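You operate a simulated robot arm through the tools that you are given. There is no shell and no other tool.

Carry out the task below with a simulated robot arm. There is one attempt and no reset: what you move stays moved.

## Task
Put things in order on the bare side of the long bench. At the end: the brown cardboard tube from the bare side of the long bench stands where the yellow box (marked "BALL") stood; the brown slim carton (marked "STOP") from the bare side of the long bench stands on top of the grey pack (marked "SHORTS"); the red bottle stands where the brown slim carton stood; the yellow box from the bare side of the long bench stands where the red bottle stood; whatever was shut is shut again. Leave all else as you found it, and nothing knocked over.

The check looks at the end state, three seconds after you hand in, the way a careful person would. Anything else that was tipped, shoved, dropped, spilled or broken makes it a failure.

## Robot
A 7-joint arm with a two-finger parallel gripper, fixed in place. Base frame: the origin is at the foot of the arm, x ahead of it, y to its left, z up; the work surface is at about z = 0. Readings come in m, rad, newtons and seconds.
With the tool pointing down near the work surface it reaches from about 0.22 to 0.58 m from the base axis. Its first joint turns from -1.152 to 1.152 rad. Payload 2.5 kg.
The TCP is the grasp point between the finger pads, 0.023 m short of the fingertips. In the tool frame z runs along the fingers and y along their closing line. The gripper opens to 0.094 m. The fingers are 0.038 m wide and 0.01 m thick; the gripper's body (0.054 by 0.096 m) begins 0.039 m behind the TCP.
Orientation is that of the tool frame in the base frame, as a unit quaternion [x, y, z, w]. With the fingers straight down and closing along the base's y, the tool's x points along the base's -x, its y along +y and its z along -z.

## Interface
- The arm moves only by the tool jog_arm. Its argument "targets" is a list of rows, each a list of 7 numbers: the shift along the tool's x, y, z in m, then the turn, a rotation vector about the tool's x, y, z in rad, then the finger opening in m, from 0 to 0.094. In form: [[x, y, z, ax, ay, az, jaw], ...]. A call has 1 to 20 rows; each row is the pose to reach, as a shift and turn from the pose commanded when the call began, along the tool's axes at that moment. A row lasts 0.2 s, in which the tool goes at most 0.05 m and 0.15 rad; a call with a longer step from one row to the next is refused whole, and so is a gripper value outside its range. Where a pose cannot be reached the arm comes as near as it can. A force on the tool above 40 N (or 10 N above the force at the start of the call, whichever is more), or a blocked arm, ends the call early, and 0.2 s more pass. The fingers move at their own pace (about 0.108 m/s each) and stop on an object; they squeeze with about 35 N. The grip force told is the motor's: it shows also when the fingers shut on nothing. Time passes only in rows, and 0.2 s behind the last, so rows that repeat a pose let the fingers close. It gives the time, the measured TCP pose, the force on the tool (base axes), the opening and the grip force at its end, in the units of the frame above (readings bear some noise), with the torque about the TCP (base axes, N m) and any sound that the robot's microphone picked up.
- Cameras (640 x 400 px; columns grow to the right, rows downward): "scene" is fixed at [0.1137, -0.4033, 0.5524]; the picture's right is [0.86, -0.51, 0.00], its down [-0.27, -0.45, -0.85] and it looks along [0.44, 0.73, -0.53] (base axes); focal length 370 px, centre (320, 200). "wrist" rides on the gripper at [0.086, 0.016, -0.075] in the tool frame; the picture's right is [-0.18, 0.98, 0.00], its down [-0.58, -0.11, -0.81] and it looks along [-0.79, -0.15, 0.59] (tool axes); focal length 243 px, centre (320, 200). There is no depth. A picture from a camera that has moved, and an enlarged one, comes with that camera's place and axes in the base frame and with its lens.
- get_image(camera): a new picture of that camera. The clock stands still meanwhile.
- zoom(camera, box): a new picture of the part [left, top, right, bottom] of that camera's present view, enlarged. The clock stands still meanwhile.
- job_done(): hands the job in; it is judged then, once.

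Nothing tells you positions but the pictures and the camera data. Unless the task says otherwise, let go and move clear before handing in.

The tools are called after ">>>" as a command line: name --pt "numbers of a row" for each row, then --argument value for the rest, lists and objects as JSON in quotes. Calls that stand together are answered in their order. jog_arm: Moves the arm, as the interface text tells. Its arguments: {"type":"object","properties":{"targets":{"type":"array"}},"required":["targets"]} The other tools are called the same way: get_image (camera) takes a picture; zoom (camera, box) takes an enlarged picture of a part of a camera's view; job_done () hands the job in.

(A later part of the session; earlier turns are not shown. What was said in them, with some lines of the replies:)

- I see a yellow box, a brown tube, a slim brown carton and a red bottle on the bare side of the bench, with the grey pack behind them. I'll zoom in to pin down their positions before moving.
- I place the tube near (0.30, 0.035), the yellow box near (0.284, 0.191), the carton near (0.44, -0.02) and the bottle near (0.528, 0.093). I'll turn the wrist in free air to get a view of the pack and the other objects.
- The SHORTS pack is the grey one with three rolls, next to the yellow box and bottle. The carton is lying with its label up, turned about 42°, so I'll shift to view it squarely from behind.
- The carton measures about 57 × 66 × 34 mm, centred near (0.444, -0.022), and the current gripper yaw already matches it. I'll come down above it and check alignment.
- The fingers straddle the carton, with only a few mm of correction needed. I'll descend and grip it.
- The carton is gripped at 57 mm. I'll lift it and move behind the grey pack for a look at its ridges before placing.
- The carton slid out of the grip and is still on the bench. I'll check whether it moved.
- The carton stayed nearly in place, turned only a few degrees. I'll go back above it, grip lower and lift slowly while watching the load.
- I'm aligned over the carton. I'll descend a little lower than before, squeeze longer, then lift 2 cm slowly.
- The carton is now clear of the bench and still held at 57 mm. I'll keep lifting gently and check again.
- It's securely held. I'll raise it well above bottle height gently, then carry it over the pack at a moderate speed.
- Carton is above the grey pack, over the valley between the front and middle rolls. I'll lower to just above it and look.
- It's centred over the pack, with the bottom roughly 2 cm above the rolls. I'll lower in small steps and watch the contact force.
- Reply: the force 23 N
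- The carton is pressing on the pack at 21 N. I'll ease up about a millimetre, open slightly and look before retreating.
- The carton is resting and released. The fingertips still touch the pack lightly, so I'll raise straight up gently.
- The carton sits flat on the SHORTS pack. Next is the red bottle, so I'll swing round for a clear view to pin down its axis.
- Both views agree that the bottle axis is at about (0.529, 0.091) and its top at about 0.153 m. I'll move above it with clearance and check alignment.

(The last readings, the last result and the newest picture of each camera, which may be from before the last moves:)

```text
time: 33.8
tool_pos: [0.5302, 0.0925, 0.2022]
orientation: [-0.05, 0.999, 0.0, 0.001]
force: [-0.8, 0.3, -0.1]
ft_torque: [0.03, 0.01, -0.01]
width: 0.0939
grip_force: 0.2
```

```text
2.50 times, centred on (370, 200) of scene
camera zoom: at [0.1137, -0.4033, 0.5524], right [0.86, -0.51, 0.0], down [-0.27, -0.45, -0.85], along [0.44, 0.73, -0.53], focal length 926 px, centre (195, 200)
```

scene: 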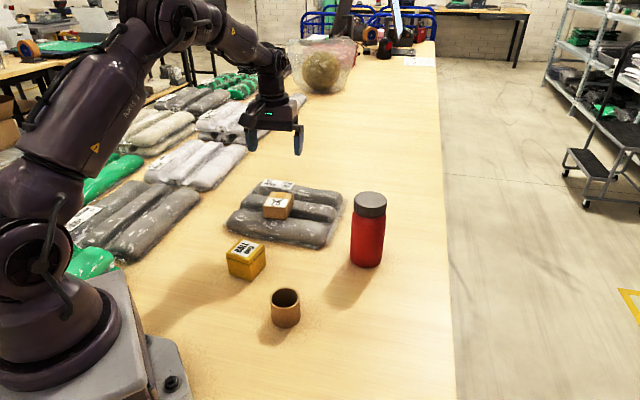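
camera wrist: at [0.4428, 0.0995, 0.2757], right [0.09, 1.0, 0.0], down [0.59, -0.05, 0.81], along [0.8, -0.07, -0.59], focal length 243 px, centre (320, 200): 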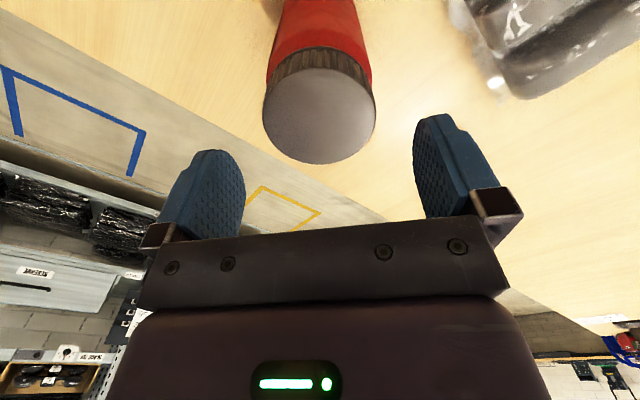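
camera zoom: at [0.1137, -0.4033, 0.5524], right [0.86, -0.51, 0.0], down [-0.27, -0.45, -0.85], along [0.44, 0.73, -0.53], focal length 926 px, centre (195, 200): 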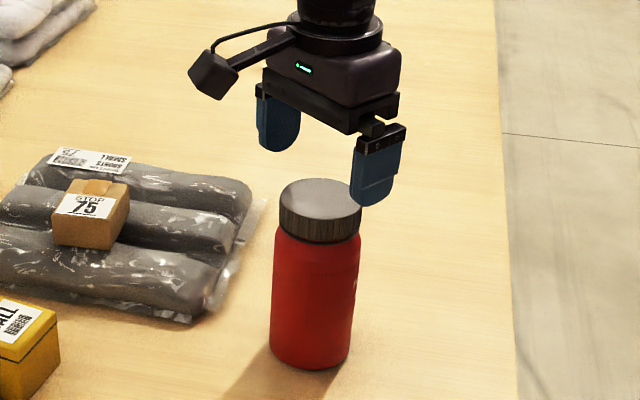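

The cap is centred between the fingers. I'll descend so the pads sit on the upper red body, with the palm just clear of the cap.

>>> jog_arm --pt "0.002 -0.001 0.02 0 0 0 0.094" --pt "0.002 -0.001 0.04 0 0 0 0.094" --pt "0.002 -0.001 0.06 0 0 0 0.094" --pt "0.002 -0.001 0.072 0 0 0 0.094" --pt "0.002 -0.001 0.081 0 0 0 0.094" --pt "0.002 -0.001 0.081 0 0 0 0.094"

>>> zoom --camera "scene" --box '[300, 140, 440, 280]'

>>> get_image --camera "wrist"

```text
time: 35.2
tool_pos: [0.5267, 0.0908, 0.1183]
orientation: [-0.05, 0.999, 0.001, 0.0]
force: [0.9, 0.1, -0.7]
ft_torque: [-0.04, 0.02, -0.03]
width: 0.0939
grip_force: 0.0
```

```text
2.86 times, centred on (370, 210) of scene
camera zoom: at [0.1137, -0.4033, 0.5524], right [0.86, -0.51, 0.0], down [-0.27, -0.45, -0.85], along [0.44, 0.73, -0.53], focal length 1058 px, centre (177, 171)
```

zoom: 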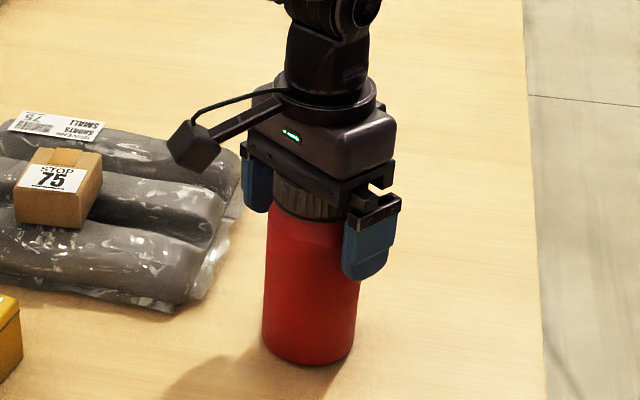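

```text
taken
camera wrist: at [0.4403, 0.0987, 0.1932], right [0.09, 1.0, 0.0], down [0.59, -0.05, 0.81], along [0.8, -0.07, -0.59], focal length 243 px, centre (320, 200)
```

wrist: 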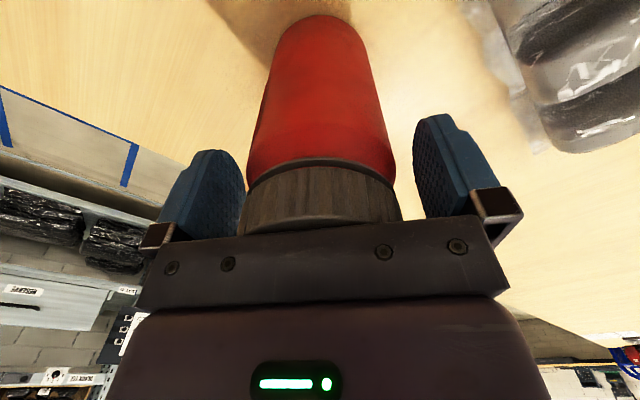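

Fingers straddle the bottle body evenly with no contact. I'll close, then lift just slightly to test the hold.

>>> jog_arm --pt "0 0 0.002 0 0 0 0.094" --pt "0 0 0.002 0 0 0 0.08" --pt "0 0 0.002 0 0 0 0.06" --pt "0 0 0.002 0 0 0 0.03" --pt "0 0 0.002 0 0 0 0.03" --pt "0 0 0.002 0 0 0 0.03"

>>> jog_arm --pt "0 0 -0.002 0 0 0 0.03" --pt "0 0 -0.004 0 0 0 0.03" --pt "0 0 -0.006 0 0 0 0.03" --pt "0 0 -0.008 0 0 0 0.03"

>>> zoom --camera "scene" --box '[300, 140, 440, 280]'

>>> get_image --camera "wrist"

```text
time: 36.6
tool_pos: [0.5274, 0.0913, 0.1163]
orientation: [-0.05, 0.999, 0.0, 0.0]
force: [0.7, -0.2, 2.7]
ft_torque: [0.0, -0.05, -0.01]
width: 0.0694
grip_force: 34.6
```

```text
time: 37.6
tool_pos: [0.5263, 0.0915, 0.1251]
orientation: [-0.05, 0.999, 0.0, -0.001]
force: [0.5, 0.5, -1.7]
ft_torque: [-0.02, -0.01, -0.04]
width: 0.0695
grip_force: 34.9
```

```text
2.86 times, centred on (370, 210) of scene
camera zoom: at [0.1137, -0.4033, 0.5524], right [0.86, -0.51, 0.0], down [-0.27, -0.45, -0.85], along [0.44, 0.73, -0.53], focal length 1058 px, centre (177, 171)
```

zoom: 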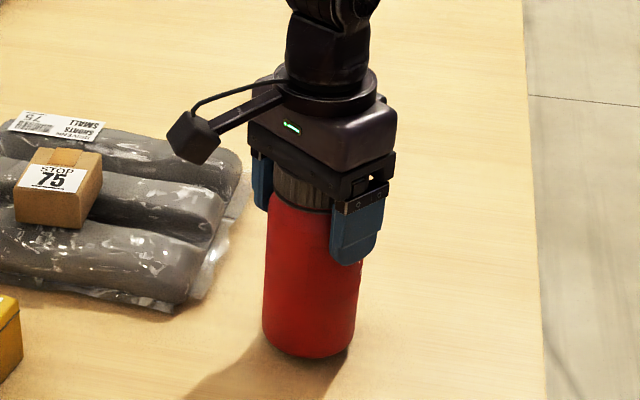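

```text
taken
camera wrist: at [0.4399, 0.0984, 0.1998], right [0.09, 1.0, 0.0], down [0.59, -0.05, 0.81], along [0.8, -0.07, -0.59], focal length 243 px, centre (320, 200)
```

wrist: 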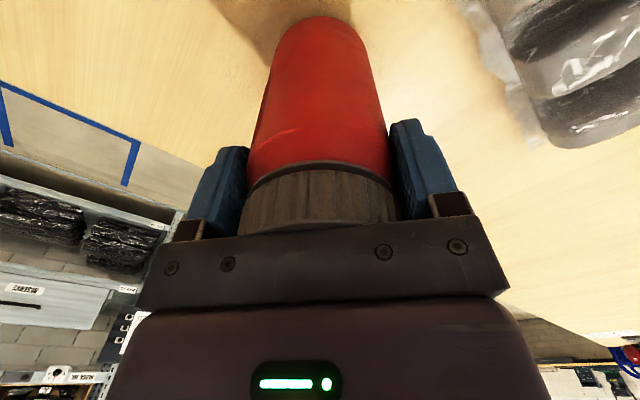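

The bottle is off the bench and held steadily at 69.5 mm, with its base about 117 mm below the TCP. I'll raise it and carry it slowly to the carton's old spot at (0.446, -0.0215).

>>> jog_arm --pt "0 0 -0.005 0 0 0 0.03" --pt "0 0 -0.013 0 0 0 0.03" --pt "0 0 -0.023 0 0 0 0.03" --pt "0 0 -0.033 0 0 0 0.03" --pt "0 0 -0.04 0 0 0 0.03" --pt "0.005 -0.0057 -0.045 0 0 0 0.03" --pt "0.015 -0.017 -0.045 0 0 0 0.03" --pt "0.03 -0.034 -0.045 0 0 0 0.03" --pt "0.045 -0.051 -0.045 0 0 0 0.03" --pt "0.06 -0.068 -0.045 0 0 0 0.03" --pt "0.075 -0.085 -0.045 0 0 0 0.03" --pt "0.086 -0.097 -0.045 0 0 0 0.03" --pt "0.0918 -0.1036 -0.045 0 0 0 0.03" --pt "0.0918 -0.1036 -0.045 0 0 0 0.03" --pt "0.0918 -0.1036 -0.045 0 0 0 0.03"

>>> get_image --camera "scene"

>>> get_image --camera "wrist"

```text
time: 40.8
tool_pos: [0.4456, -0.0201, 0.1712]
orientation: [-0.05, 0.999, -0.001, 0.0]
force: [-0.3, 0.0, -1.6]
ft_torque: [0.02, -0.01, -0.02]
width: 0.0696
grip_force: 35.1
```

```text
taken
```

scene: 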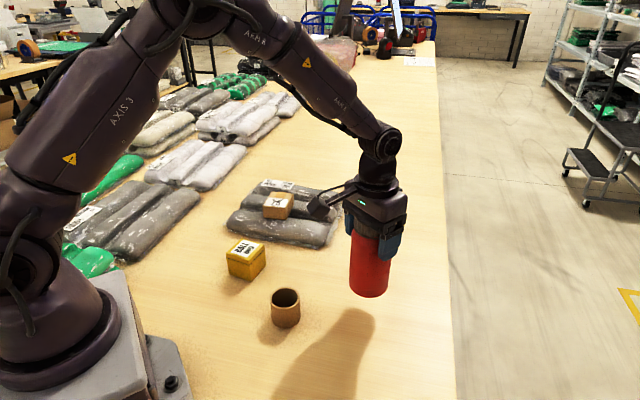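

```text
taken
camera wrist: at [0.3586, -0.0126, 0.2455], right [0.09, 1.0, 0.0], down [0.59, -0.05, 0.81], along [0.8, -0.07, -0.59], focal length 243 px, centre (320, 200)
```

wrist: 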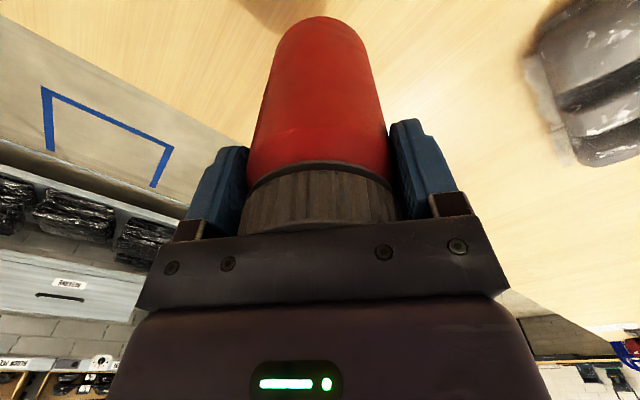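

The bottle hangs upright over the target spot. I'll lower it, slowing for the last centimetre.

>>> jog_arm --pt "0 -0.001 0.006 0 0 0 0.03" --pt "0 -0.001 0.016 0 0 0 0.03" --pt "0 -0.001 0.026 0 0 0 0.03" --pt "0 -0.001 0.036 0 0 0 0.03" --pt "0 -0.001 0.043 0 0 0 0.03" --pt "0 -0.001 0.047 0 0 0 0.03" --pt "0 -0.001 0.05 0 0 0 0.03"

>>> jog_arm --pt "0 0 0.001 0 0 0 0.03" --pt "0 0 0.002 0 0 0 0.03"

>>> zoom --camera "scene" --box '[300, 180, 440, 340]'

```text
time: 42.4
tool_pos: [0.4452, -0.0222, 0.1209]
orientation: [-0.049, 0.999, -0.001, 0.001]
force: [0.0, -0.2, -1.3]
ft_torque: [-0.01, 0.0, 0.03]
width: 0.0692
grip_force: 34.3
```

```text
time: 43.0
tool_pos: [0.4451, -0.0212, 0.1182]
orientation: [-0.049, 0.999, 0.0, 0.0]
force: [-0.7, 1.2, -2.8]
ft_torque: [0.01, 0.02, 0.01]
width: 0.0692
grip_force: 35.2
```

```text
2.50 times, centred on (370, 260) of scene
camera zoom: at [0.1137, -0.4033, 0.5524], right [0.86, -0.51, 0.0], down [-0.27, -0.45, -0.85], along [0.44, 0.73, -0.53], focal length 926 px, centre (195, 50)
```

zoom: 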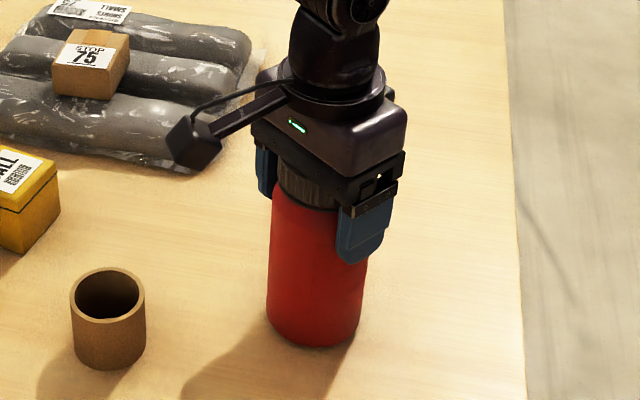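

>>> jog_arm --pt "0 0 0.001 0 0 0 0.03" --pt "0 0 0.001 0 0 0 0.03"

>>> jog_arm --pt "0 0 0.001 0 0 0 0.03" --pt "0 0 0.001 0 0 0 0.03"

```text
time: 43.6
tool_pos: [0.4455, -0.0219, 0.1173]
orientation: [-0.05, 0.999, 0.0, 0.0]
force: [0.1, 0.3, -1.7]
ft_torque: [-0.02, 0.01, -0.01]
width: 0.0693
grip_force: 34.9
```

```text
time: 44.2
tool_pos: [0.4461, -0.0216, 0.117]
orientation: [-0.049, 0.999, 0.0, -0.001]
force: [-4.4, -1.7, 9.5]
ft_torque: [0.02, 0.39, 0.0]
width: 0.0694
grip_force: 34.4
```

The base has touched down at 9.5 N. I'll ease off half a millimetre and open slowly.

>>> jog_arm --pt "0 0 -0.0006 0 0 0 0.03" --pt "0 0 -0.0006 0 0 0 0.03" --pt "0 0 -0.0006 0 0 0 0.072" --pt "0 0 -0.0006 0 0 0 0.078" --pt "0 0 -0.0006 0 0 0 0.085" --pt "0 0 -0.0006 0 0 0 0.094" --pt "0 0 -0.0006 0 0 0 0.094"

>>> jog_arm --pt "0 0 -0.01 0 0 0 0.094" --pt "0 0 -0.03 0 0 0 0.094" --pt "0 0 -0.06 0 0 0 0.094" --pt "0 0 -0.1 0 0 0 0.094" --pt "0 0 -0.14 0 0 0 0.094" --pt "0.04 0 -0.16 0 0 0 0.094" --pt "0.08 0 -0.16 0 0 0 0.094" --pt "0.12 0 -0.16 0 0 0 0.094" --pt "0.12 0 -0.16 0 0 0 0.094"

>>> get_image --camera "scene"

>>> zoom --camera "scene" --box '[320, 180, 420, 340]'

>>> get_image --camera "wrist"

```text
time: 45.8
tool_pos: [0.4443, -0.0212, 0.1166]
orientation: [-0.05, 0.999, 0.0, 0.0]
force: [0.6, -0.5, 1.1]
ft_torque: [0.01, 0.03, 0.01]
width: 0.0937
grip_force: 0.1
```

```text
time: 47.8
tool_pos: [0.3251, -0.0344, 0.2748]
orientation: [-0.05, 0.999, 0.0, 0.0]
force: [-0.6, -0.9, -0.2]
ft_torque: [-0.01, -0.03, -0.01]
width: 0.094
grip_force: 0.0
```

```text
taken
```

scene: 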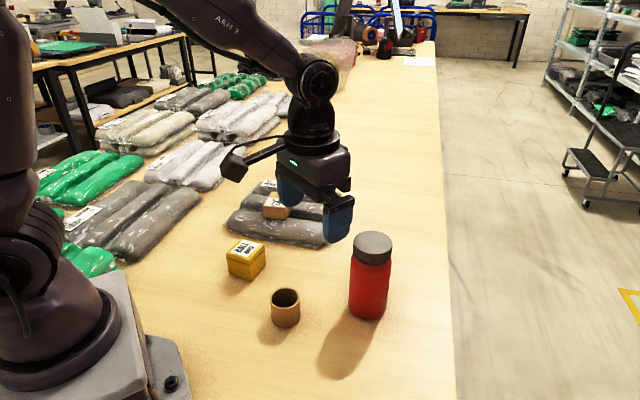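

```text
2.50 times, centred on (370, 260) of scene
camera zoom: at [0.1136, -0.4033, 0.5524], right [0.86, -0.51, 0.0], down [-0.27, -0.45, -0.85], along [0.44, 0.73, -0.53], focal length 926 px, centre (195, 50)
```

zoom: 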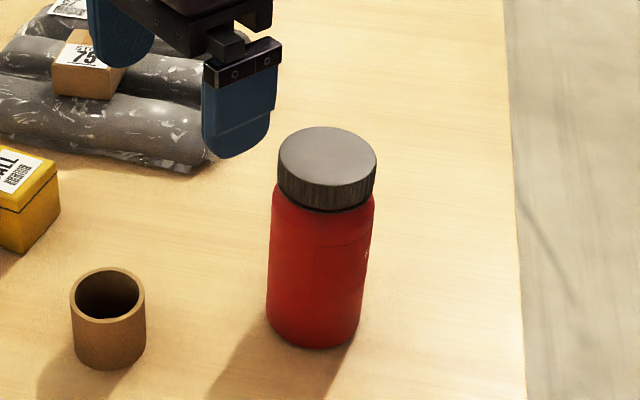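

```text
taken
camera wrist: at [0.2377, -0.0271, 0.3492], right [0.09, 1.0, 0.0], down [0.59, -0.05, 0.81], along [0.8, -0.07, -0.59], focal length 243 px, centre (320, 200)
```

wrist: 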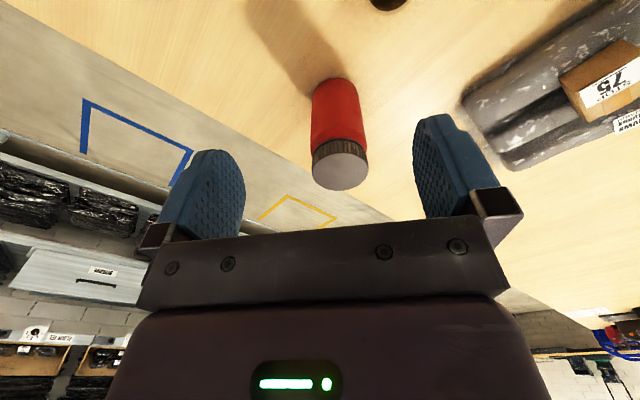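

The bottle stands upright on the carton's old spot. Next is the yellow box, so I'll swing round to view it and the tube from the near side.

>>> jog_arm --pt "0.008 0.012 -0.01 0 0 -0.14 0.094" --pt "0.016 0.024 -0.02 0 0 -0.28 0.094" --pt "0.024 0.036 -0.03 0 0 -0.42 0.094" --pt "0.032 0.048 -0.03 0 0 -0.56 0.094" --pt "0.04 0.06 -0.03 0 0 -0.7 0.094" --pt "0.043 0.075 -0.03 0 0 -0.84 0.094" --pt "0.043 0.075 -0.03 0 0 -0.97 0.094" --pt "0.043 0.075 -0.03 0 0 -0.97 0.094" --pt "0.043 0.075 -0.03 0 0 -0.97 0.094"

>>> get_image --camera "wrist"

>>> zoom --camera "wrist" --box '[220, 0, 440, 160]'

```text
time: 49.8
tool_pos: [0.2754, 0.036, 0.3067]
orientation: [-0.51, 0.86, 0.0, 0.0]
force: [-1.1, -0.2, -0.2]
ft_torque: [-0.02, 0.01, 0.0]
width: 0.0939
grip_force: 0.1
```

```text
taken
camera wrist: at [0.2206, -0.0319, 0.3813], right [-0.77, 0.63, 0.0], down [0.37, 0.46, 0.81], along [0.51, 0.62, -0.59], focal length 243 px, centre (320, 200)
```

wrist: 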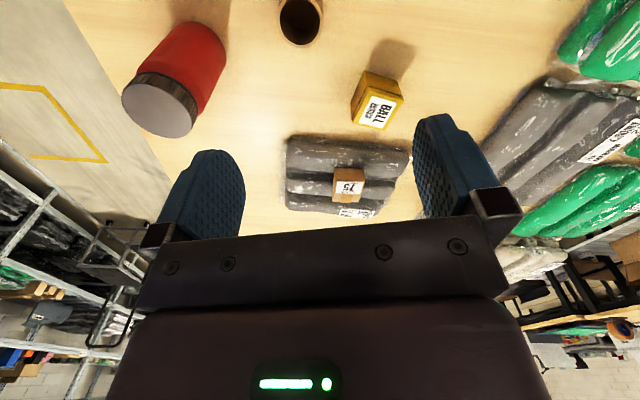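

```text
2.50 times, centred on (330, 80) of wrist
camera zoom: at [0.2206, -0.0319, 0.3813], right [-0.77, 0.63, 0.0], down [0.37, 0.46, 0.81], along [0.51, 0.62, -0.59], focal length 606 px, centre (295, 500)
```

zoom: 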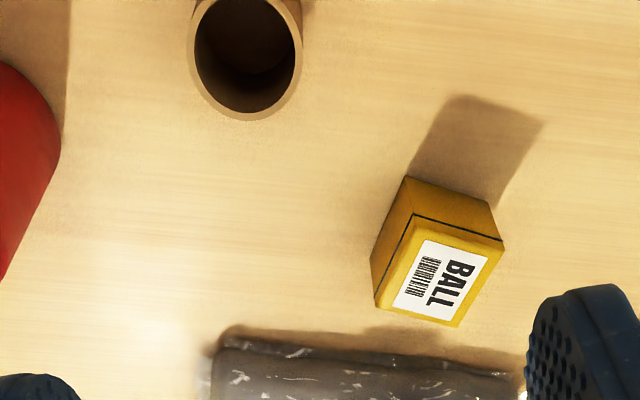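

The yellow box is near (0.29, 0.193), turned about 35°, with a lid seam near the top, so I'll grip it low on the body. I'll move above it and align.

>>> jog_arm --pt "-0.03 0.013 0.01 0 0 0.1 0.094" --pt "-0.06 0.026 0.03 0 0 0.2 0.094" --pt "-0.09 0.039 0.06 0 0 0.3 0.094" --pt "-0.12 0.052 0.09 0 0 0.4 0.094" --pt "-0.1445 0.0629 0.12 0 0 0.45 0.094" --pt "-0.1445 0.0629 0.155 0 0 0.45 0.094" --pt "-0.1445 0.0629 0.19 0 0 0.45 0.094" --pt "-0.1445 0.0629 0.19 0 0 0.45 0.094"

>>> get_image --camera "wrist"

>>> zoom --camera "scene" --box '[190, 160, 330, 300]'

```text
time: 51.6
tool_pos: [0.2902, 0.192, 0.1178]
orientation: [-0.305, 0.952, 0.0, 0.0]
force: [0.0, 0.2, 0.0]
ft_torque: [0.01, 0.0, 0.01]
width: 0.0939
grip_force: 0.0
```

```text
taken
camera wrist: at [0.2126, 0.1536, 0.1913], right [-0.42, 0.91, 0.0], down [0.54, 0.25, 0.81], along [0.73, 0.34, -0.59], focal length 243 px, centre (320, 200)
```

wrist: 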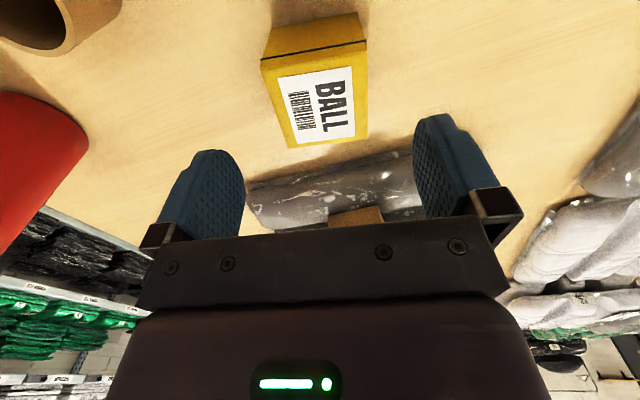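

```text
2.86 times, centred on (260, 230) of scene
camera zoom: at [0.1137, -0.4033, 0.5524], right [0.86, -0.51, 0.0], down [-0.27, -0.45, -0.85], along [0.44, 0.73, -0.53], focal length 1058 px, centre (491, 114)
```

zoom: 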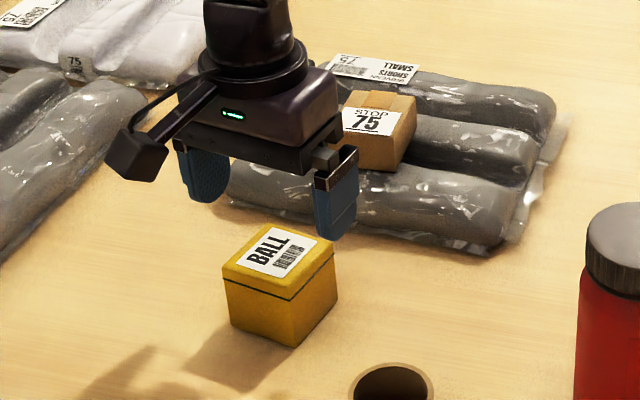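

Alignment is good. I'll descend to grip low on the box body, close, and do a small slow test lift.

>>> jog_arm --pt "-0.001 0 0.025 0 0 0 0.094" --pt "-0.001 0 0.05 0 0 0 0.094" --pt "-0.001 0 0.072 0 0 0 0.094" --pt "-0.001 0 0.086 0 0 0 0.094" --pt "-0.001 0 0.0925 0 0 0 0.094" --pt "-0.001 0 0.0925 0 0 0 0.094" --pt "-0.001 0 0.0925 0 0 0 0.08" --pt "-0.001 0 0.0925 0 0 0 0.06" --pt "-0.001 0 0.0925 0 0 0 0.03" --pt "-0.001 0 0.0925 0 0 0 0.02" --pt "-0.001 0 0.0925 0 0 0 0.02"

>>> jog_arm --pt "0 0 -0.002 0 0 0 0.02" --pt "0 0 -0.004 0 0 0 0.02" --pt "0 0 -0.007 0 0 0 0.02" --pt "0 0 -0.01 0 0 0 0.02" --pt "0 0 -0.013 0 0 0 0.02"

>>> zoom --camera "scene" --box '[190, 180, 310, 300]'

>>> get_image --camera "wrist"

```text
time: 54.0
tool_pos: [0.2905, 0.1941, 0.0245]
orientation: [-0.306, 0.952, 0.0, 0.0]
force: [-0.4, 0.6, 0.5]
ft_torque: [-0.01, -0.03, -0.04]
width: 0.0574
grip_force: 34.9
```

```text
time: 55.2
tool_pos: [0.2903, 0.1944, 0.0367]
orientation: [-0.305, 0.952, 0.0, 0.001]
force: [0.3, -0.5, -0.6]
ft_torque: [0.01, -0.01, 0.01]
width: 0.0576
grip_force: 35.3
```

```text
3.33 times, centred on (250, 240) of scene
camera zoom: at [0.1137, -0.4033, 0.5524], right [0.86, -0.51, 0.0], down [-0.27, -0.45, -0.85], along [0.44, 0.73, -0.53], focal length 1235 px, centre (553, 67)
```

zoom: 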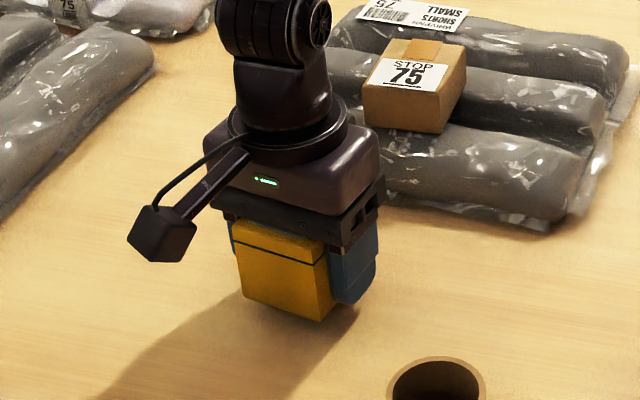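

```text
taken
camera wrist: at [0.2117, 0.1573, 0.1118], right [-0.42, 0.91, 0.0], down [0.54, 0.25, 0.81], along [0.73, 0.34, -0.59], focal length 243 px, centre (320, 200)
```

wrist: 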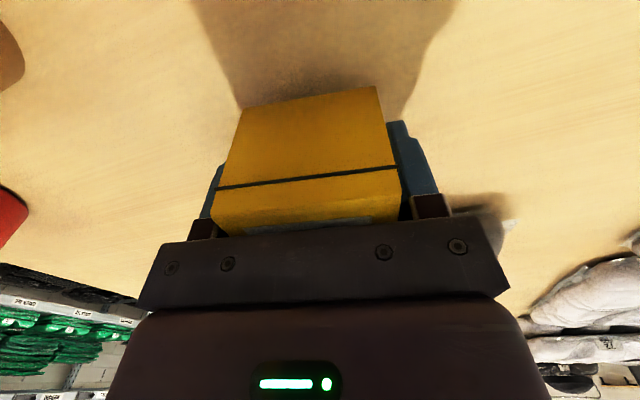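

The box, lid included, lifts cleanly. I'll raise it to 15 cm and carry it smoothly to the bottle's old spot at (0.528, 0.0915).

>>> jog_arm --pt "0 0 -0.006 0 0 0 0.02" --pt "0 0 -0.018 0 0 0 0.02" --pt "0 0 -0.035 0 0 0 0.02" --pt "0 0 -0.053 0 0 0 0.02" --pt "0 0 -0.071 0 0 0 0.02" --pt "0 0 -0.089 0 0 0 0.02" --pt "0 0 -0.103 0 0 0 0.02" --pt "0 0 -0.113 0 0 0 0.02" --pt "0 0 -0.113 0 0 0 0.02"

>>> jog_arm --pt "-0.004 -0.006 0 0 0 0 0.02" --pt "-0.01 -0.017 0 0 0 0 0.02" --pt "-0.02 -0.033 0 0 0 0 0.02" --pt "-0.03 -0.05 0 0 0 0 0.02" --pt "-0.04 -0.066 0 0 0 0 0.02" --pt "-0.05 -0.083 0 0 0 0 0.02" --pt "-0.06 -0.099 0 0 0 0 0.02" --pt "-0.07 -0.116 0 0 0 0 0.02" --pt "-0.08 -0.132 0 0 0 0 0.02" --pt "-0.09 -0.149 0 0 0 0 0.02" --pt "-0.1 -0.165 0 0 0 0 0.02" --pt "-0.11 -0.182 0 0 0 0 0.02" --pt "-0.12 -0.198 0 0 0 0 0.02" --pt "-0.128 -0.212 0 0 0 0 0.02" --pt "-0.1341 -0.2217 0 0 0 0 0.02" --pt "-0.1341 -0.2217 0 0 0 0 0.02"

>>> get_image --camera "scene"

>>> get_image --camera "wrist"

```text
time: 57.2
tool_pos: [0.2897, 0.1947, 0.1504]
orientation: [-0.305, 0.952, 0.001, 0.0]
force: [-0.2, 0.3, -0.5]
ft_torque: [0.02, 0.01, 0.01]
width: 0.0574
grip_force: 34.6
```

```text
time: 60.6
tool_pos: [0.5288, 0.0911, 0.1512]
orientation: [-0.305, 0.952, 0.0, -0.001]
force: [-0.9, -0.9, 0.0]
ft_torque: [-0.02, -0.02, 0.01]
width: 0.0578
grip_force: 34.9
```

```text
taken
```

scene: 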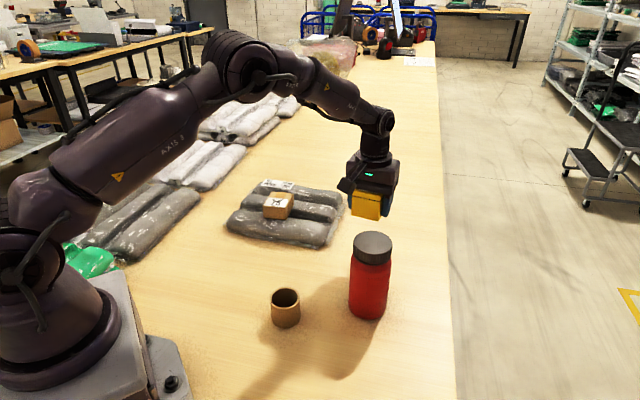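

```text
taken
camera wrist: at [0.4511, 0.0545, 0.2251], right [-0.42, 0.91, 0.0], down [0.54, 0.25, 0.81], along [0.73, 0.34, -0.59], focal length 243 px, centre (320, 200)
```

wrist: 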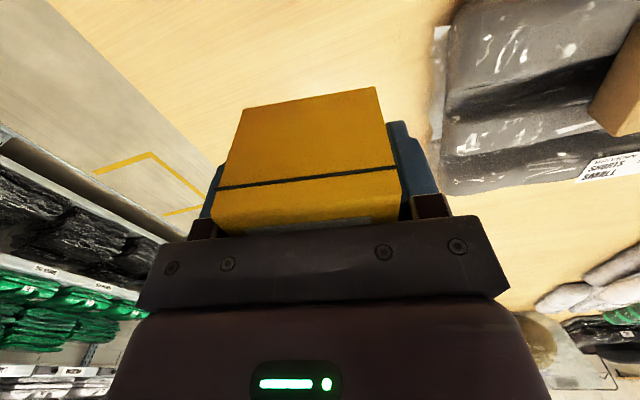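

The box is over the bottle's old spot. I'll add a small yaw to keep the wrist camera well clear of the bottle, then lower.

>>> jog_arm --pt "0 0 0.005 0 0 0.04 0.02" --pt "0 0 0.015 0 0 0.08 0.02" --pt "0 0 0.033 0 0 0.1 0.02" --pt "0 0 0.051 0 0 0.1 0.02" --pt "0 0 0.069 0 0 0.1 0.02" --pt "0 0 0.087 0 0 0.1 0.02" --pt "0 0 0.103 0 0 0.1 0.02" --pt "0 0 0.114 0 0 0.1 0.02" --pt "0 0 0.12 0 0 0.1 0.02" --pt "0 0 0.1235 0 0 0.1 0.02"

>>> jog_arm --pt "0 0 0.001 0 0 0 0.02" --pt "0 0 0.002 0 0 0 0.02"

>>> zoom --camera "scene" --box '[310, 140, 450, 280]'

```text
time: 62.8
tool_pos: [0.529, 0.0902, 0.0257]
orientation: [-0.257, 0.966, 0.0, 0.0]
force: [0.4, -0.3, -1.0]
ft_torque: [-0.01, -0.02, -0.04]
width: 0.0575
grip_force: 35.8
```

```text
time: 63.4
tool_pos: [0.5273, 0.0927, 0.0246]
orientation: [-0.258, 0.966, 0.0, 0.0]
force: [-0.3, 1.1, -1.3]
ft_torque: [0.0, -0.01, 0.0]
width: 0.0574
grip_force: 34.8
```

```text
2.86 times, centred on (380, 210) of scene
camera zoom: at [0.1137, -0.4033, 0.5524], right [0.86, -0.51, 0.0], down [-0.27, -0.45, -0.85], along [0.44, 0.73, -0.53], focal length 1058 px, centre (149, 171)
```

zoom: 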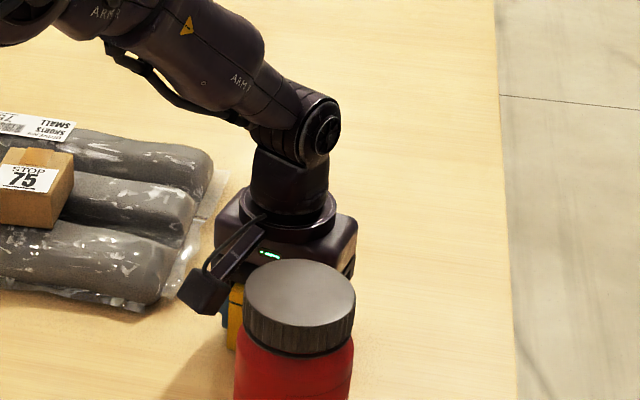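

>>> jog_arm --pt "0 0 0.001 0 0 0 0.02" --pt "0 0 0.001 0 0 0 0.02"

```text
time: 64.0
tool_pos: [0.5291, 0.092, 0.0228]
orientation: [-0.257, 0.966, -0.001, 0.0]
force: [-0.6, 0.1, 2.3]
ft_torque: [0.04, -0.04, -0.01]
width: 0.0577
grip_force: 34.7
```

The box has just touched down at about 3 N. I'll open and rise straight up.

>>> jog_arm --pt "0 0 0 0 0 0 0.06" --pt "0 0 0 0 0 0 0.066" --pt "0 0 0 0 0 0 0.078" --pt "0 0 0 0 0 0 0.09" --pt "0 0 0 0 0 0 0.09" --pt "0 0 -0.01 0 0 0 0.09" --pt "0 0 -0.03 0 0 0 0.092" --pt "0 0 -0.06 0 0 0 0.094" --pt "0 0 -0.1 0 0 0 0.094" --pt "0 0 -0.14 0 0 0 0.094" --pt "0 0 -0.18 0 0 0 0.094" --pt "0 0 -0.21 0 0 0 0.094" --pt "0 0 -0.21 0 0 0 0.094"

>>> get_image --camera "scene"

>>> get_image --camera "wrist"

```text
time: 66.8
tool_pos: [0.5306, 0.0946, 0.2366]
orientation: [-0.257, 0.966, -0.001, 0.0]
force: [0.2, -0.9, 0.2]
ft_torque: [0.04, 0.01, 0.0]
width: 0.0941
grip_force: 0.1
```

```text
taken
```

scene: 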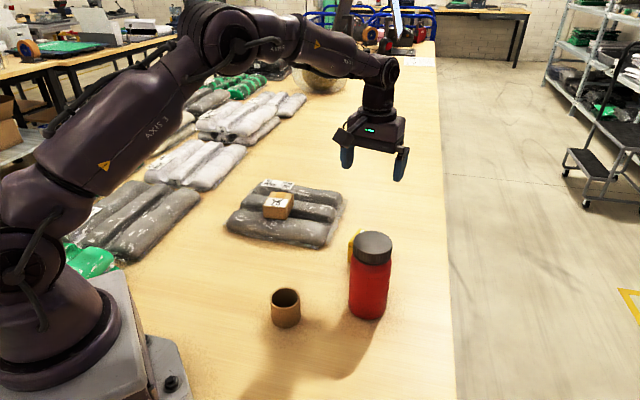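

```text
taken
camera wrist: at [0.4484, 0.0649, 0.3102], right [-0.33, 0.94, 0.0], down [0.56, 0.19, 0.81], along [0.76, 0.27, -0.59], focal length 243 px, centre (320, 200)
```

wrist: 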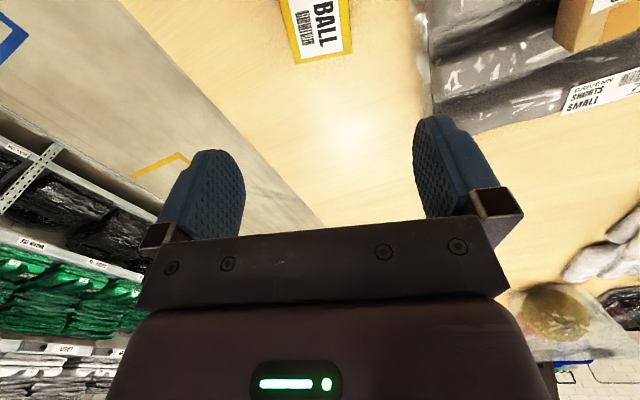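

The yellow box stands on the bottle's old spot with the lid on. Last is the tube, so I'll move high over to it and then descend partway for alignment.

>>> jog_arm --pt "0.035 0.0095 0 0 0 0 0.094" --pt "0.075 0.02 0 0 0 0 0.094" --pt "0.115 0.031 0 0 0 0 0.094" --pt "0.155 0.042 0 0 0 0 0.094" --pt "0.195 0.053 0.01 0 0 0 0.094" --pt "0.228 0.0619 0.03 0 0 0 0.094" --pt "0.228 0.0619 0.06 0 0 0 0.094" --pt "0.228 0.0619 0.09 0 0 0 0.094" --pt "0.228 0.0619 0.1 0 0 0 0.094" --pt "0.228 0.0619 0.1 0 0 0 0.094"

>>> get_image --camera "wrist"

>>> zoom --camera "scene" --box '[210, 200, 370, 350]'

```text
time: 69.0
tool_pos: [0.3001, 0.034, 0.1334]
orientation: [-0.257, 0.966, 0.0, 0.0]
force: [-0.7, 0.9, -0.8]
ft_torque: [-0.03, 0.01, 0.0]
width: 0.0941
grip_force: 0.0
```

```text
taken
camera wrist: at [0.2175, 0.0047, 0.2085], right [-0.33, 0.94, 0.0], down [0.56, 0.19, 0.81], along [0.76, 0.26, -0.59], focal length 243 px, centre (320, 200)
```

wrist: 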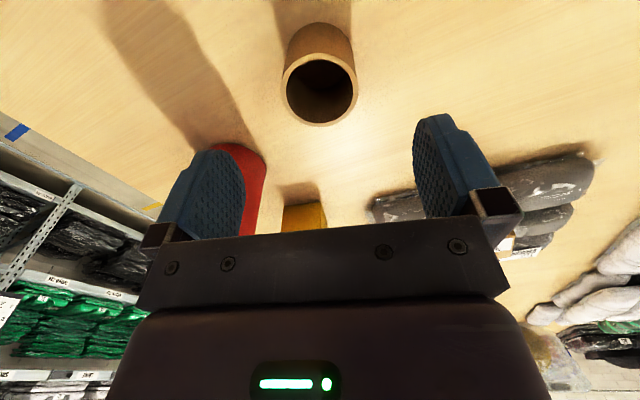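

```text
2.67 times, centred on (290, 275) of scene
camera zoom: at [0.1137, -0.4033, 0.5524], right [0.86, -0.51, 0.0], down [-0.27, -0.45, -0.85], along [0.44, 0.73, -0.53], focal length 988 px, centre (400, 0)
```

zoom: 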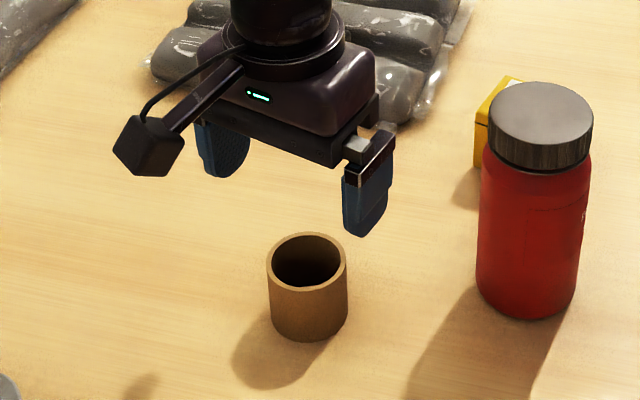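

The tube is centred between the fingers. I'll descend, close and make a slow test lift.

>>> jog_arm --pt "-0.001 -0.001 0.03 0 0 0 0.094" --pt "-0.001 -0.001 0.06 0 0 0 0.094" --pt "-0.001 -0.001 0.085 0 0 0 0.094" --pt "-0.001 -0.001 0.1 0 0 0 0.094" --pt "-0.001 -0.001 0.108 0 0 0 0.094" --pt "-0.001 -0.001 0.108 0 0 0 0.094" --pt "-0.001 -0.001 0.108 0 0 0 0.08" --pt "-0.001 -0.001 0.108 0 0 0 0.06" --pt "-0.001 -0.001 0.108 0 0 0 0.03" --pt "-0.001 -0.001 0.108 0 0 0 0.02" --pt "-0.001 -0.001 0.108 0 0 0 0.02"

>>> jog_arm --pt "0 0 -0.002 0 0 0 0.02" --pt "0 0 -0.004 0 0 0 0.02" --pt "0 0 -0.007 0 0 0 0.02" --pt "0 0 -0.01 0 0 0 0.02" --pt "0 0 -0.013 0 0 0 0.02"

>>> zoom --camera "scene" --box '[210, 200, 370, 350]'

>>> get_image --camera "wrist"

```text
time: 71.4
tool_pos: [0.3011, 0.0315, 0.0259]
orientation: [-0.257, 0.966, 0.0, 0.0]
force: [-0.3, -0.5, -0.7]
ft_torque: [0.02, 0.0, 0.02]
width: 0.0527
grip_force: 34.9
```

```text
time: 72.6
tool_pos: [0.302, 0.0319, 0.038]
orientation: [-0.258, 0.966, 0.0, -0.001]
force: [0.1, -0.4, -0.6]
ft_torque: [0.0, 0.03, 0.05]
width: 0.0527
grip_force: 34.8
```

```text
2.67 times, centred on (290, 275) of scene
camera zoom: at [0.1137, -0.4033, 0.5524], right [0.86, -0.51, 0.0], down [-0.27, -0.45, -0.85], along [0.44, 0.73, -0.53], focal length 988 px, centre (400, 0)
```

zoom: 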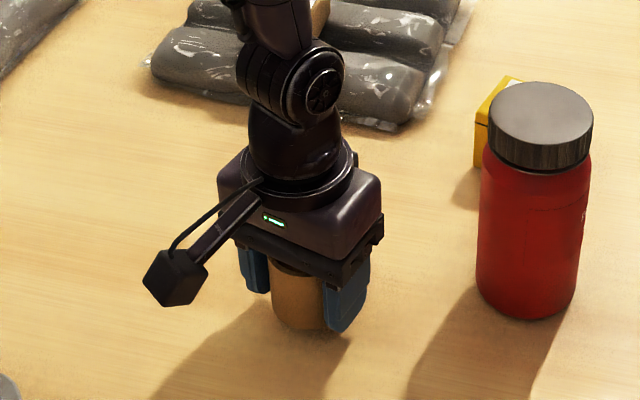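

```text
taken
camera wrist: at [0.2192, 0.0025, 0.1131], right [-0.33, 0.94, 0.0], down [0.56, 0.19, 0.81], along [0.76, 0.26, -0.59], focal length 243 px, centre (320, 200)
```

wrist: 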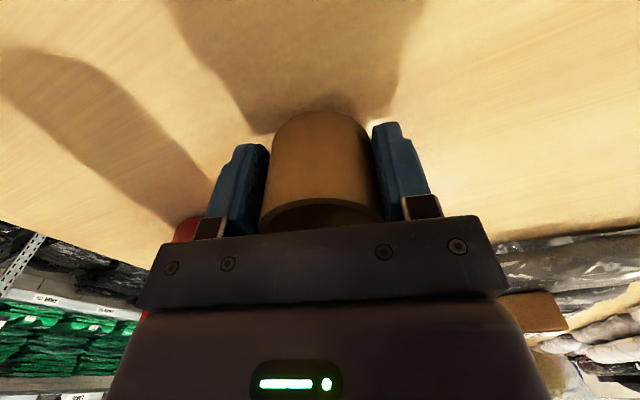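

The tube is held at 52.7 mm and lifted. I'll raise it and carry it to the yellow box's old spot at (0.290, 0.1935).

>>> jog_arm --pt "0 0 -0.006 0 0 0 0.02" --pt "0 0 -0.018 0 0 0 0.02" --pt "0 0 -0.034 0 0 0 0.02" --pt "0 0 -0.05 0 0 0 0.02" --pt "0 0 -0.06 0 0 0 0.02" --pt "-0.003 0.007 -0.062 0 0 0 0.02" --pt "-0.01 0.021 -0.062 0 0 0 0.02" --pt "-0.019 0.038 -0.062 0 0 0 0.02" --pt "-0.028 0.056 -0.062 0 0 0 0.02" --pt "-0.036 0.074 -0.062 0 0 0 0.02" --pt "-0.045 0.092 -0.062 0 0 0 0.02" --pt "-0.053 0.11 -0.062 0 0 0 0.02" --pt "-0.061 0.126 -0.062 0 0 0 0.02" --pt "-0.067 0.138 -0.062 0 0 0 0.02" --pt "-0.0707 0.1456 -0.062 0 0 0 0.02" --pt "-0.0707 0.1456 -0.062 0 0 0 0.02"

>>> get_image --camera "scene"

```text
time: 76.0
tool_pos: [0.2902, 0.1934, 0.1004]
orientation: [-0.258, 0.966, 0.0, 0.0]
force: [0.2, -0.3, 1.1]
ft_torque: [-0.03, 0.02, -0.04]
width: 0.0527
grip_force: 35.1
```

```text
taken
```

scene: 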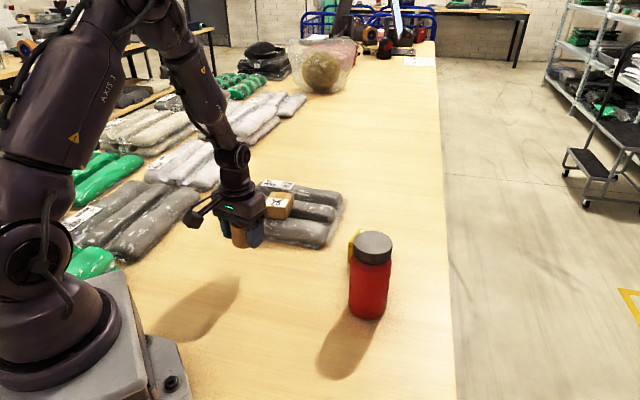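

The tube is over the target. I'll lower it, slowing near the bench.

>>> jog_arm --pt "0 0 0.006 0 0 0 0.02" --pt "0 0 0.018 0 0 0 0.02" --pt "0 0 0.034 0 0 0 0.02" --pt "0 0 0.05 0 0 0 0.02" --pt "0 0 0.062 0 0 0 0.02" --pt "0 0 0.069 0 0 0 0.02" --pt "0 0 0.073 0 0 0 0.02"

>>> jog_arm --pt "0 0 0.001 0 0 0 0.02" --pt "0 0 0.002 0 0 0 0.02"

```text
time: 77.6
tool_pos: [0.2904, 0.1935, 0.0278]
orientation: [-0.257, 0.966, 0.001, -0.001]
force: [1.0, 0.4, 0.4]
ft_torque: [0.01, -0.01, -0.03]
width: 0.0526
grip_force: 34.9
```

```text
time: 78.2
tool_pos: [0.2905, 0.1945, 0.0269]
orientation: [-0.257, 0.966, 0.0, 0.001]
force: [-0.1, 0.2, -0.6]
ft_torque: [0.01, -0.01, 0.01]
width: 0.0526
grip_force: 34.9
```

>>> jog_arm --pt "0 0 0.001 0 0 0 0.02" --pt "0 0 0.001 0 0 0 0.02"

>>> jog_arm --pt "0 0 0.0005 0 0 0 0.02" --pt "0 0 0.0005 0 0 0 0.02"

```text
time: 78.8
tool_pos: [0.2902, 0.1947, 0.0247]
orientation: [-0.258, 0.966, 0.0, 0.0]
force: [1.1, -0.7, -0.4]
ft_torque: [0.01, 0.0, -0.03]
width: 0.0529
grip_force: 34.8
```

```text
time: 79.4
tool_pos: [0.2901, 0.1929, 0.0248]
orientation: [-0.257, 0.966, 0.0, 0.0]
force: [-0.8, 0.5, 0.9]
ft_torque: [-0.03, 0.0, 0.0]
width: 0.0528
grip_force: 35.1
```

>>> jog_arm --pt "0 0 0.0005 0 0 0 0.02" --pt "0 0 0.0005 0 0 0 0.02"

```text
time: 80.0
tool_pos: [0.2905, 0.1933, 0.0235]
orientation: [-0.257, 0.967, 0.0, -0.001]
force: [-4.4, -3.5, 11.0]
ft_torque: [0.04, -0.05, -0.02]
width: 0.0524
grip_force: 34.9
```

The tube is in contact with the bench now. I'll ease off slightly, open, and retreat upwards, then look over everything.

>>> jog_arm --pt "0 0 -0.0005 0 0 0 0.02" --pt "0 0 -0.0005 0 0 0 0.055" --pt "0 0 -0.0005 0 0 0 0.062" --pt "0 0 -0.0005 0 0 0 0.075" --pt "0 0 -0.0005 0 0 0 0.09" --pt "0 0 -0.0005 0 0 0 0.09" --pt "0 0 -0.01 0 0 0 0.09" --pt "0 0 -0.03 0 0 0 0.092" --pt "0 0 -0.06 0 0 0 0.094" --pt "0 0 -0.1 0 0 0 0.094" --pt "0 0 -0.14 0 0 0 0.094" --pt "0 0 -0.18 0 0 0 0.094" --pt "0 0 -0.22 0 0 0 0.094" --pt "0 0 -0.24 0 0 0 0.094" --pt "0 0 -0.24 0 0 0 0.094"

>>> get_image --camera "scene"

>>> zoom --camera "scene" --box '[200, 160, 420, 340]'

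>>> get_image --camera "wrist"

```text
time: 83.2
tool_pos: [0.2883, 0.1943, 0.2636]
orientation: [-0.258, 0.966, 0.0, 0.0]
force: [0.3, -0.3, 0.2]
ft_torque: [0.0, 0.0, 0.03]
width: 0.094
grip_force: 0.1
```

```text
taken
```

scene: 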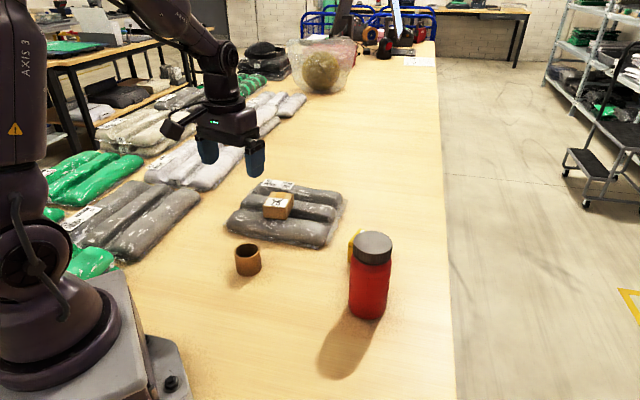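

```text
2.22 times, centred on (310, 250) of scene
camera zoom: at [0.1137, -0.4033, 0.5524], right [0.86, -0.51, 0.0], down [-0.27, -0.45, -0.85], along [0.44, 0.73, -0.53], focal length 823 px, centre (342, 89)
```

zoom: 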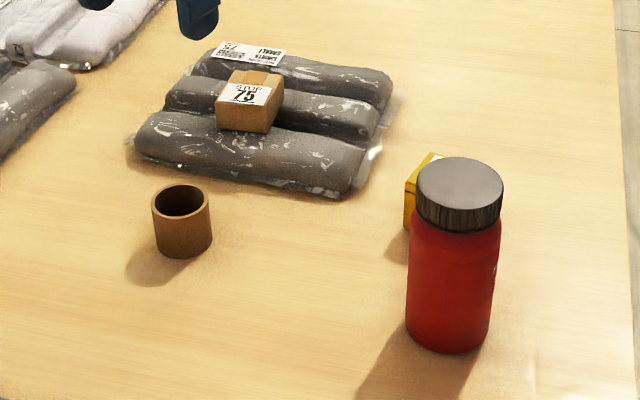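

```text
taken
camera wrist: at [0.2067, 0.1639, 0.3393], right [-0.33, 0.94, 0.0], down [0.56, 0.19, 0.81], along [0.76, 0.27, -0.59], focal length 243 px, centre (320, 200)
```

wrist: 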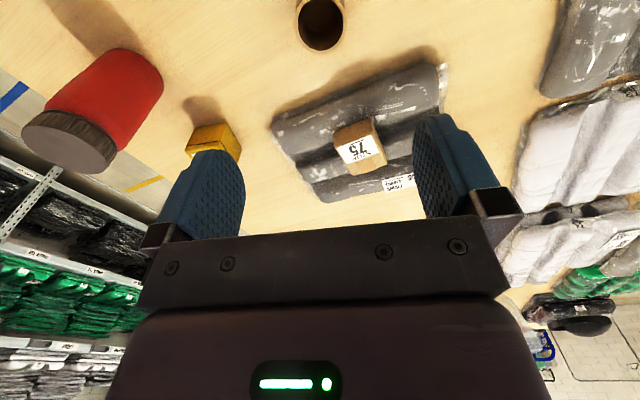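

All four items appear in place and upright. I'll do one close check of the yellow box's lid and the bottle cap.

>>> zoom --camera "wrist" --box '[20, 20, 260, 180]'

>>> zoom --camera "wrist" --box '[260, 60, 460, 210]'

>>> zoom --camera "scene" --box '[0, 80, 220, 300]'

```text
2.50 times, centred on (140, 100) of wrist
camera zoom: at [0.2067, 0.1639, 0.3393], right [-0.33, 0.94, 0.0], down [0.56, 0.19, 0.81], along [0.76, 0.27, -0.59], focal length 606 px, centre (770, 450)
```

zoom: 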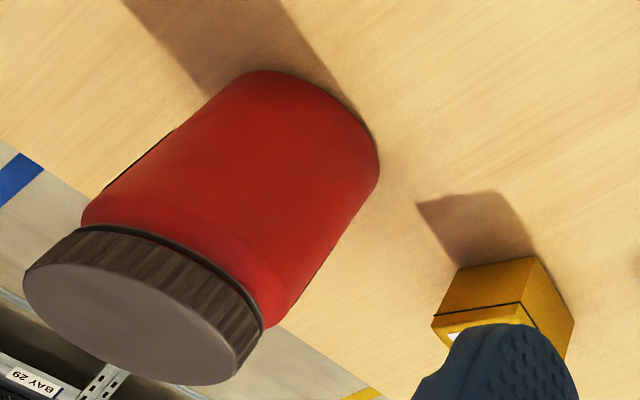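

```text
2.67 times, centred on (360, 135) of wrist
camera zoom: at [0.2067, 0.1639, 0.3393], right [-0.33, 0.94, 0.0], down [0.56, 0.19, 0.81], along [0.76, 0.27, -0.59], focal length 647 px, centre (213, 373)
```

zoom: 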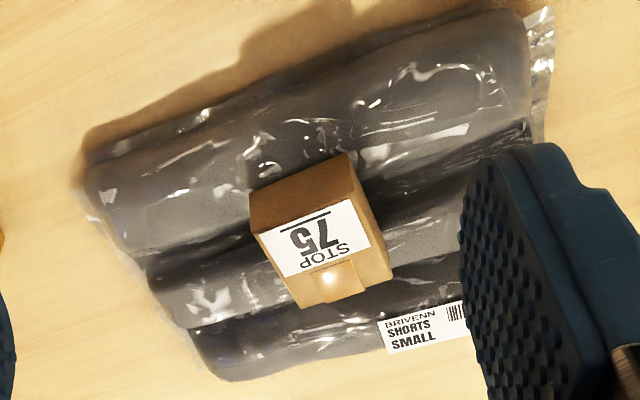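

```text
1.82 times, centred on (110, 190) of scene
camera zoom: at [0.1137, -0.4033, 0.5524], right [0.86, -0.51, 0.0], down [-0.27, -0.45, -0.85], along [0.44, 0.73, -0.53], focal length 674 px, centre (702, 218)
```

zoom: 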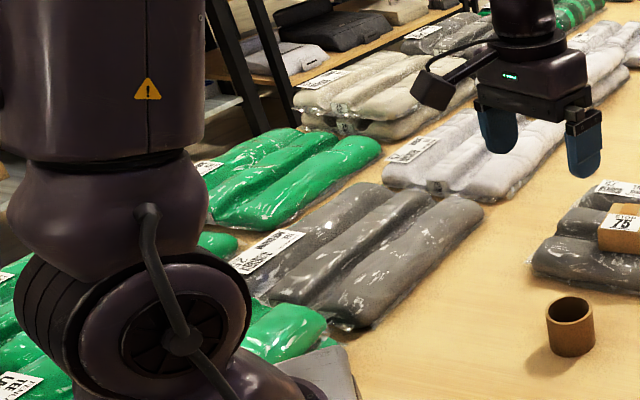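

The lid and cap are shut, the carton sits flat on the SHORTS pack, every item stands upright on its spot, and the gripper is empty and clear. I'm handing in.

>>> job_done

```text
The job is handed in.
```

I finished the rearrangement and handed it in. In the last pictures all four items stand upright where you wanted them, and the gripper is empty and clear of the bench.

- **Tube:** it stands where the yellow box was, within about 5 mm by my estimate.
- **Carton:** it lies flat across two rolls of the SHORTS pack with its label up. The first lift failed because it slid out of the grip, but it stayed on the bench and the second lift held.
- **Bottle:** it stands where the carton was, with the cap still on.
- **Yellow box:** it stands where the bottle was, with the lid shut. I turned it about 6° so the wrist camera would clear the bottle.

The grey pack shifted by about 2 mm when I released the carton onto it. I saw no change to anything else on the bench.
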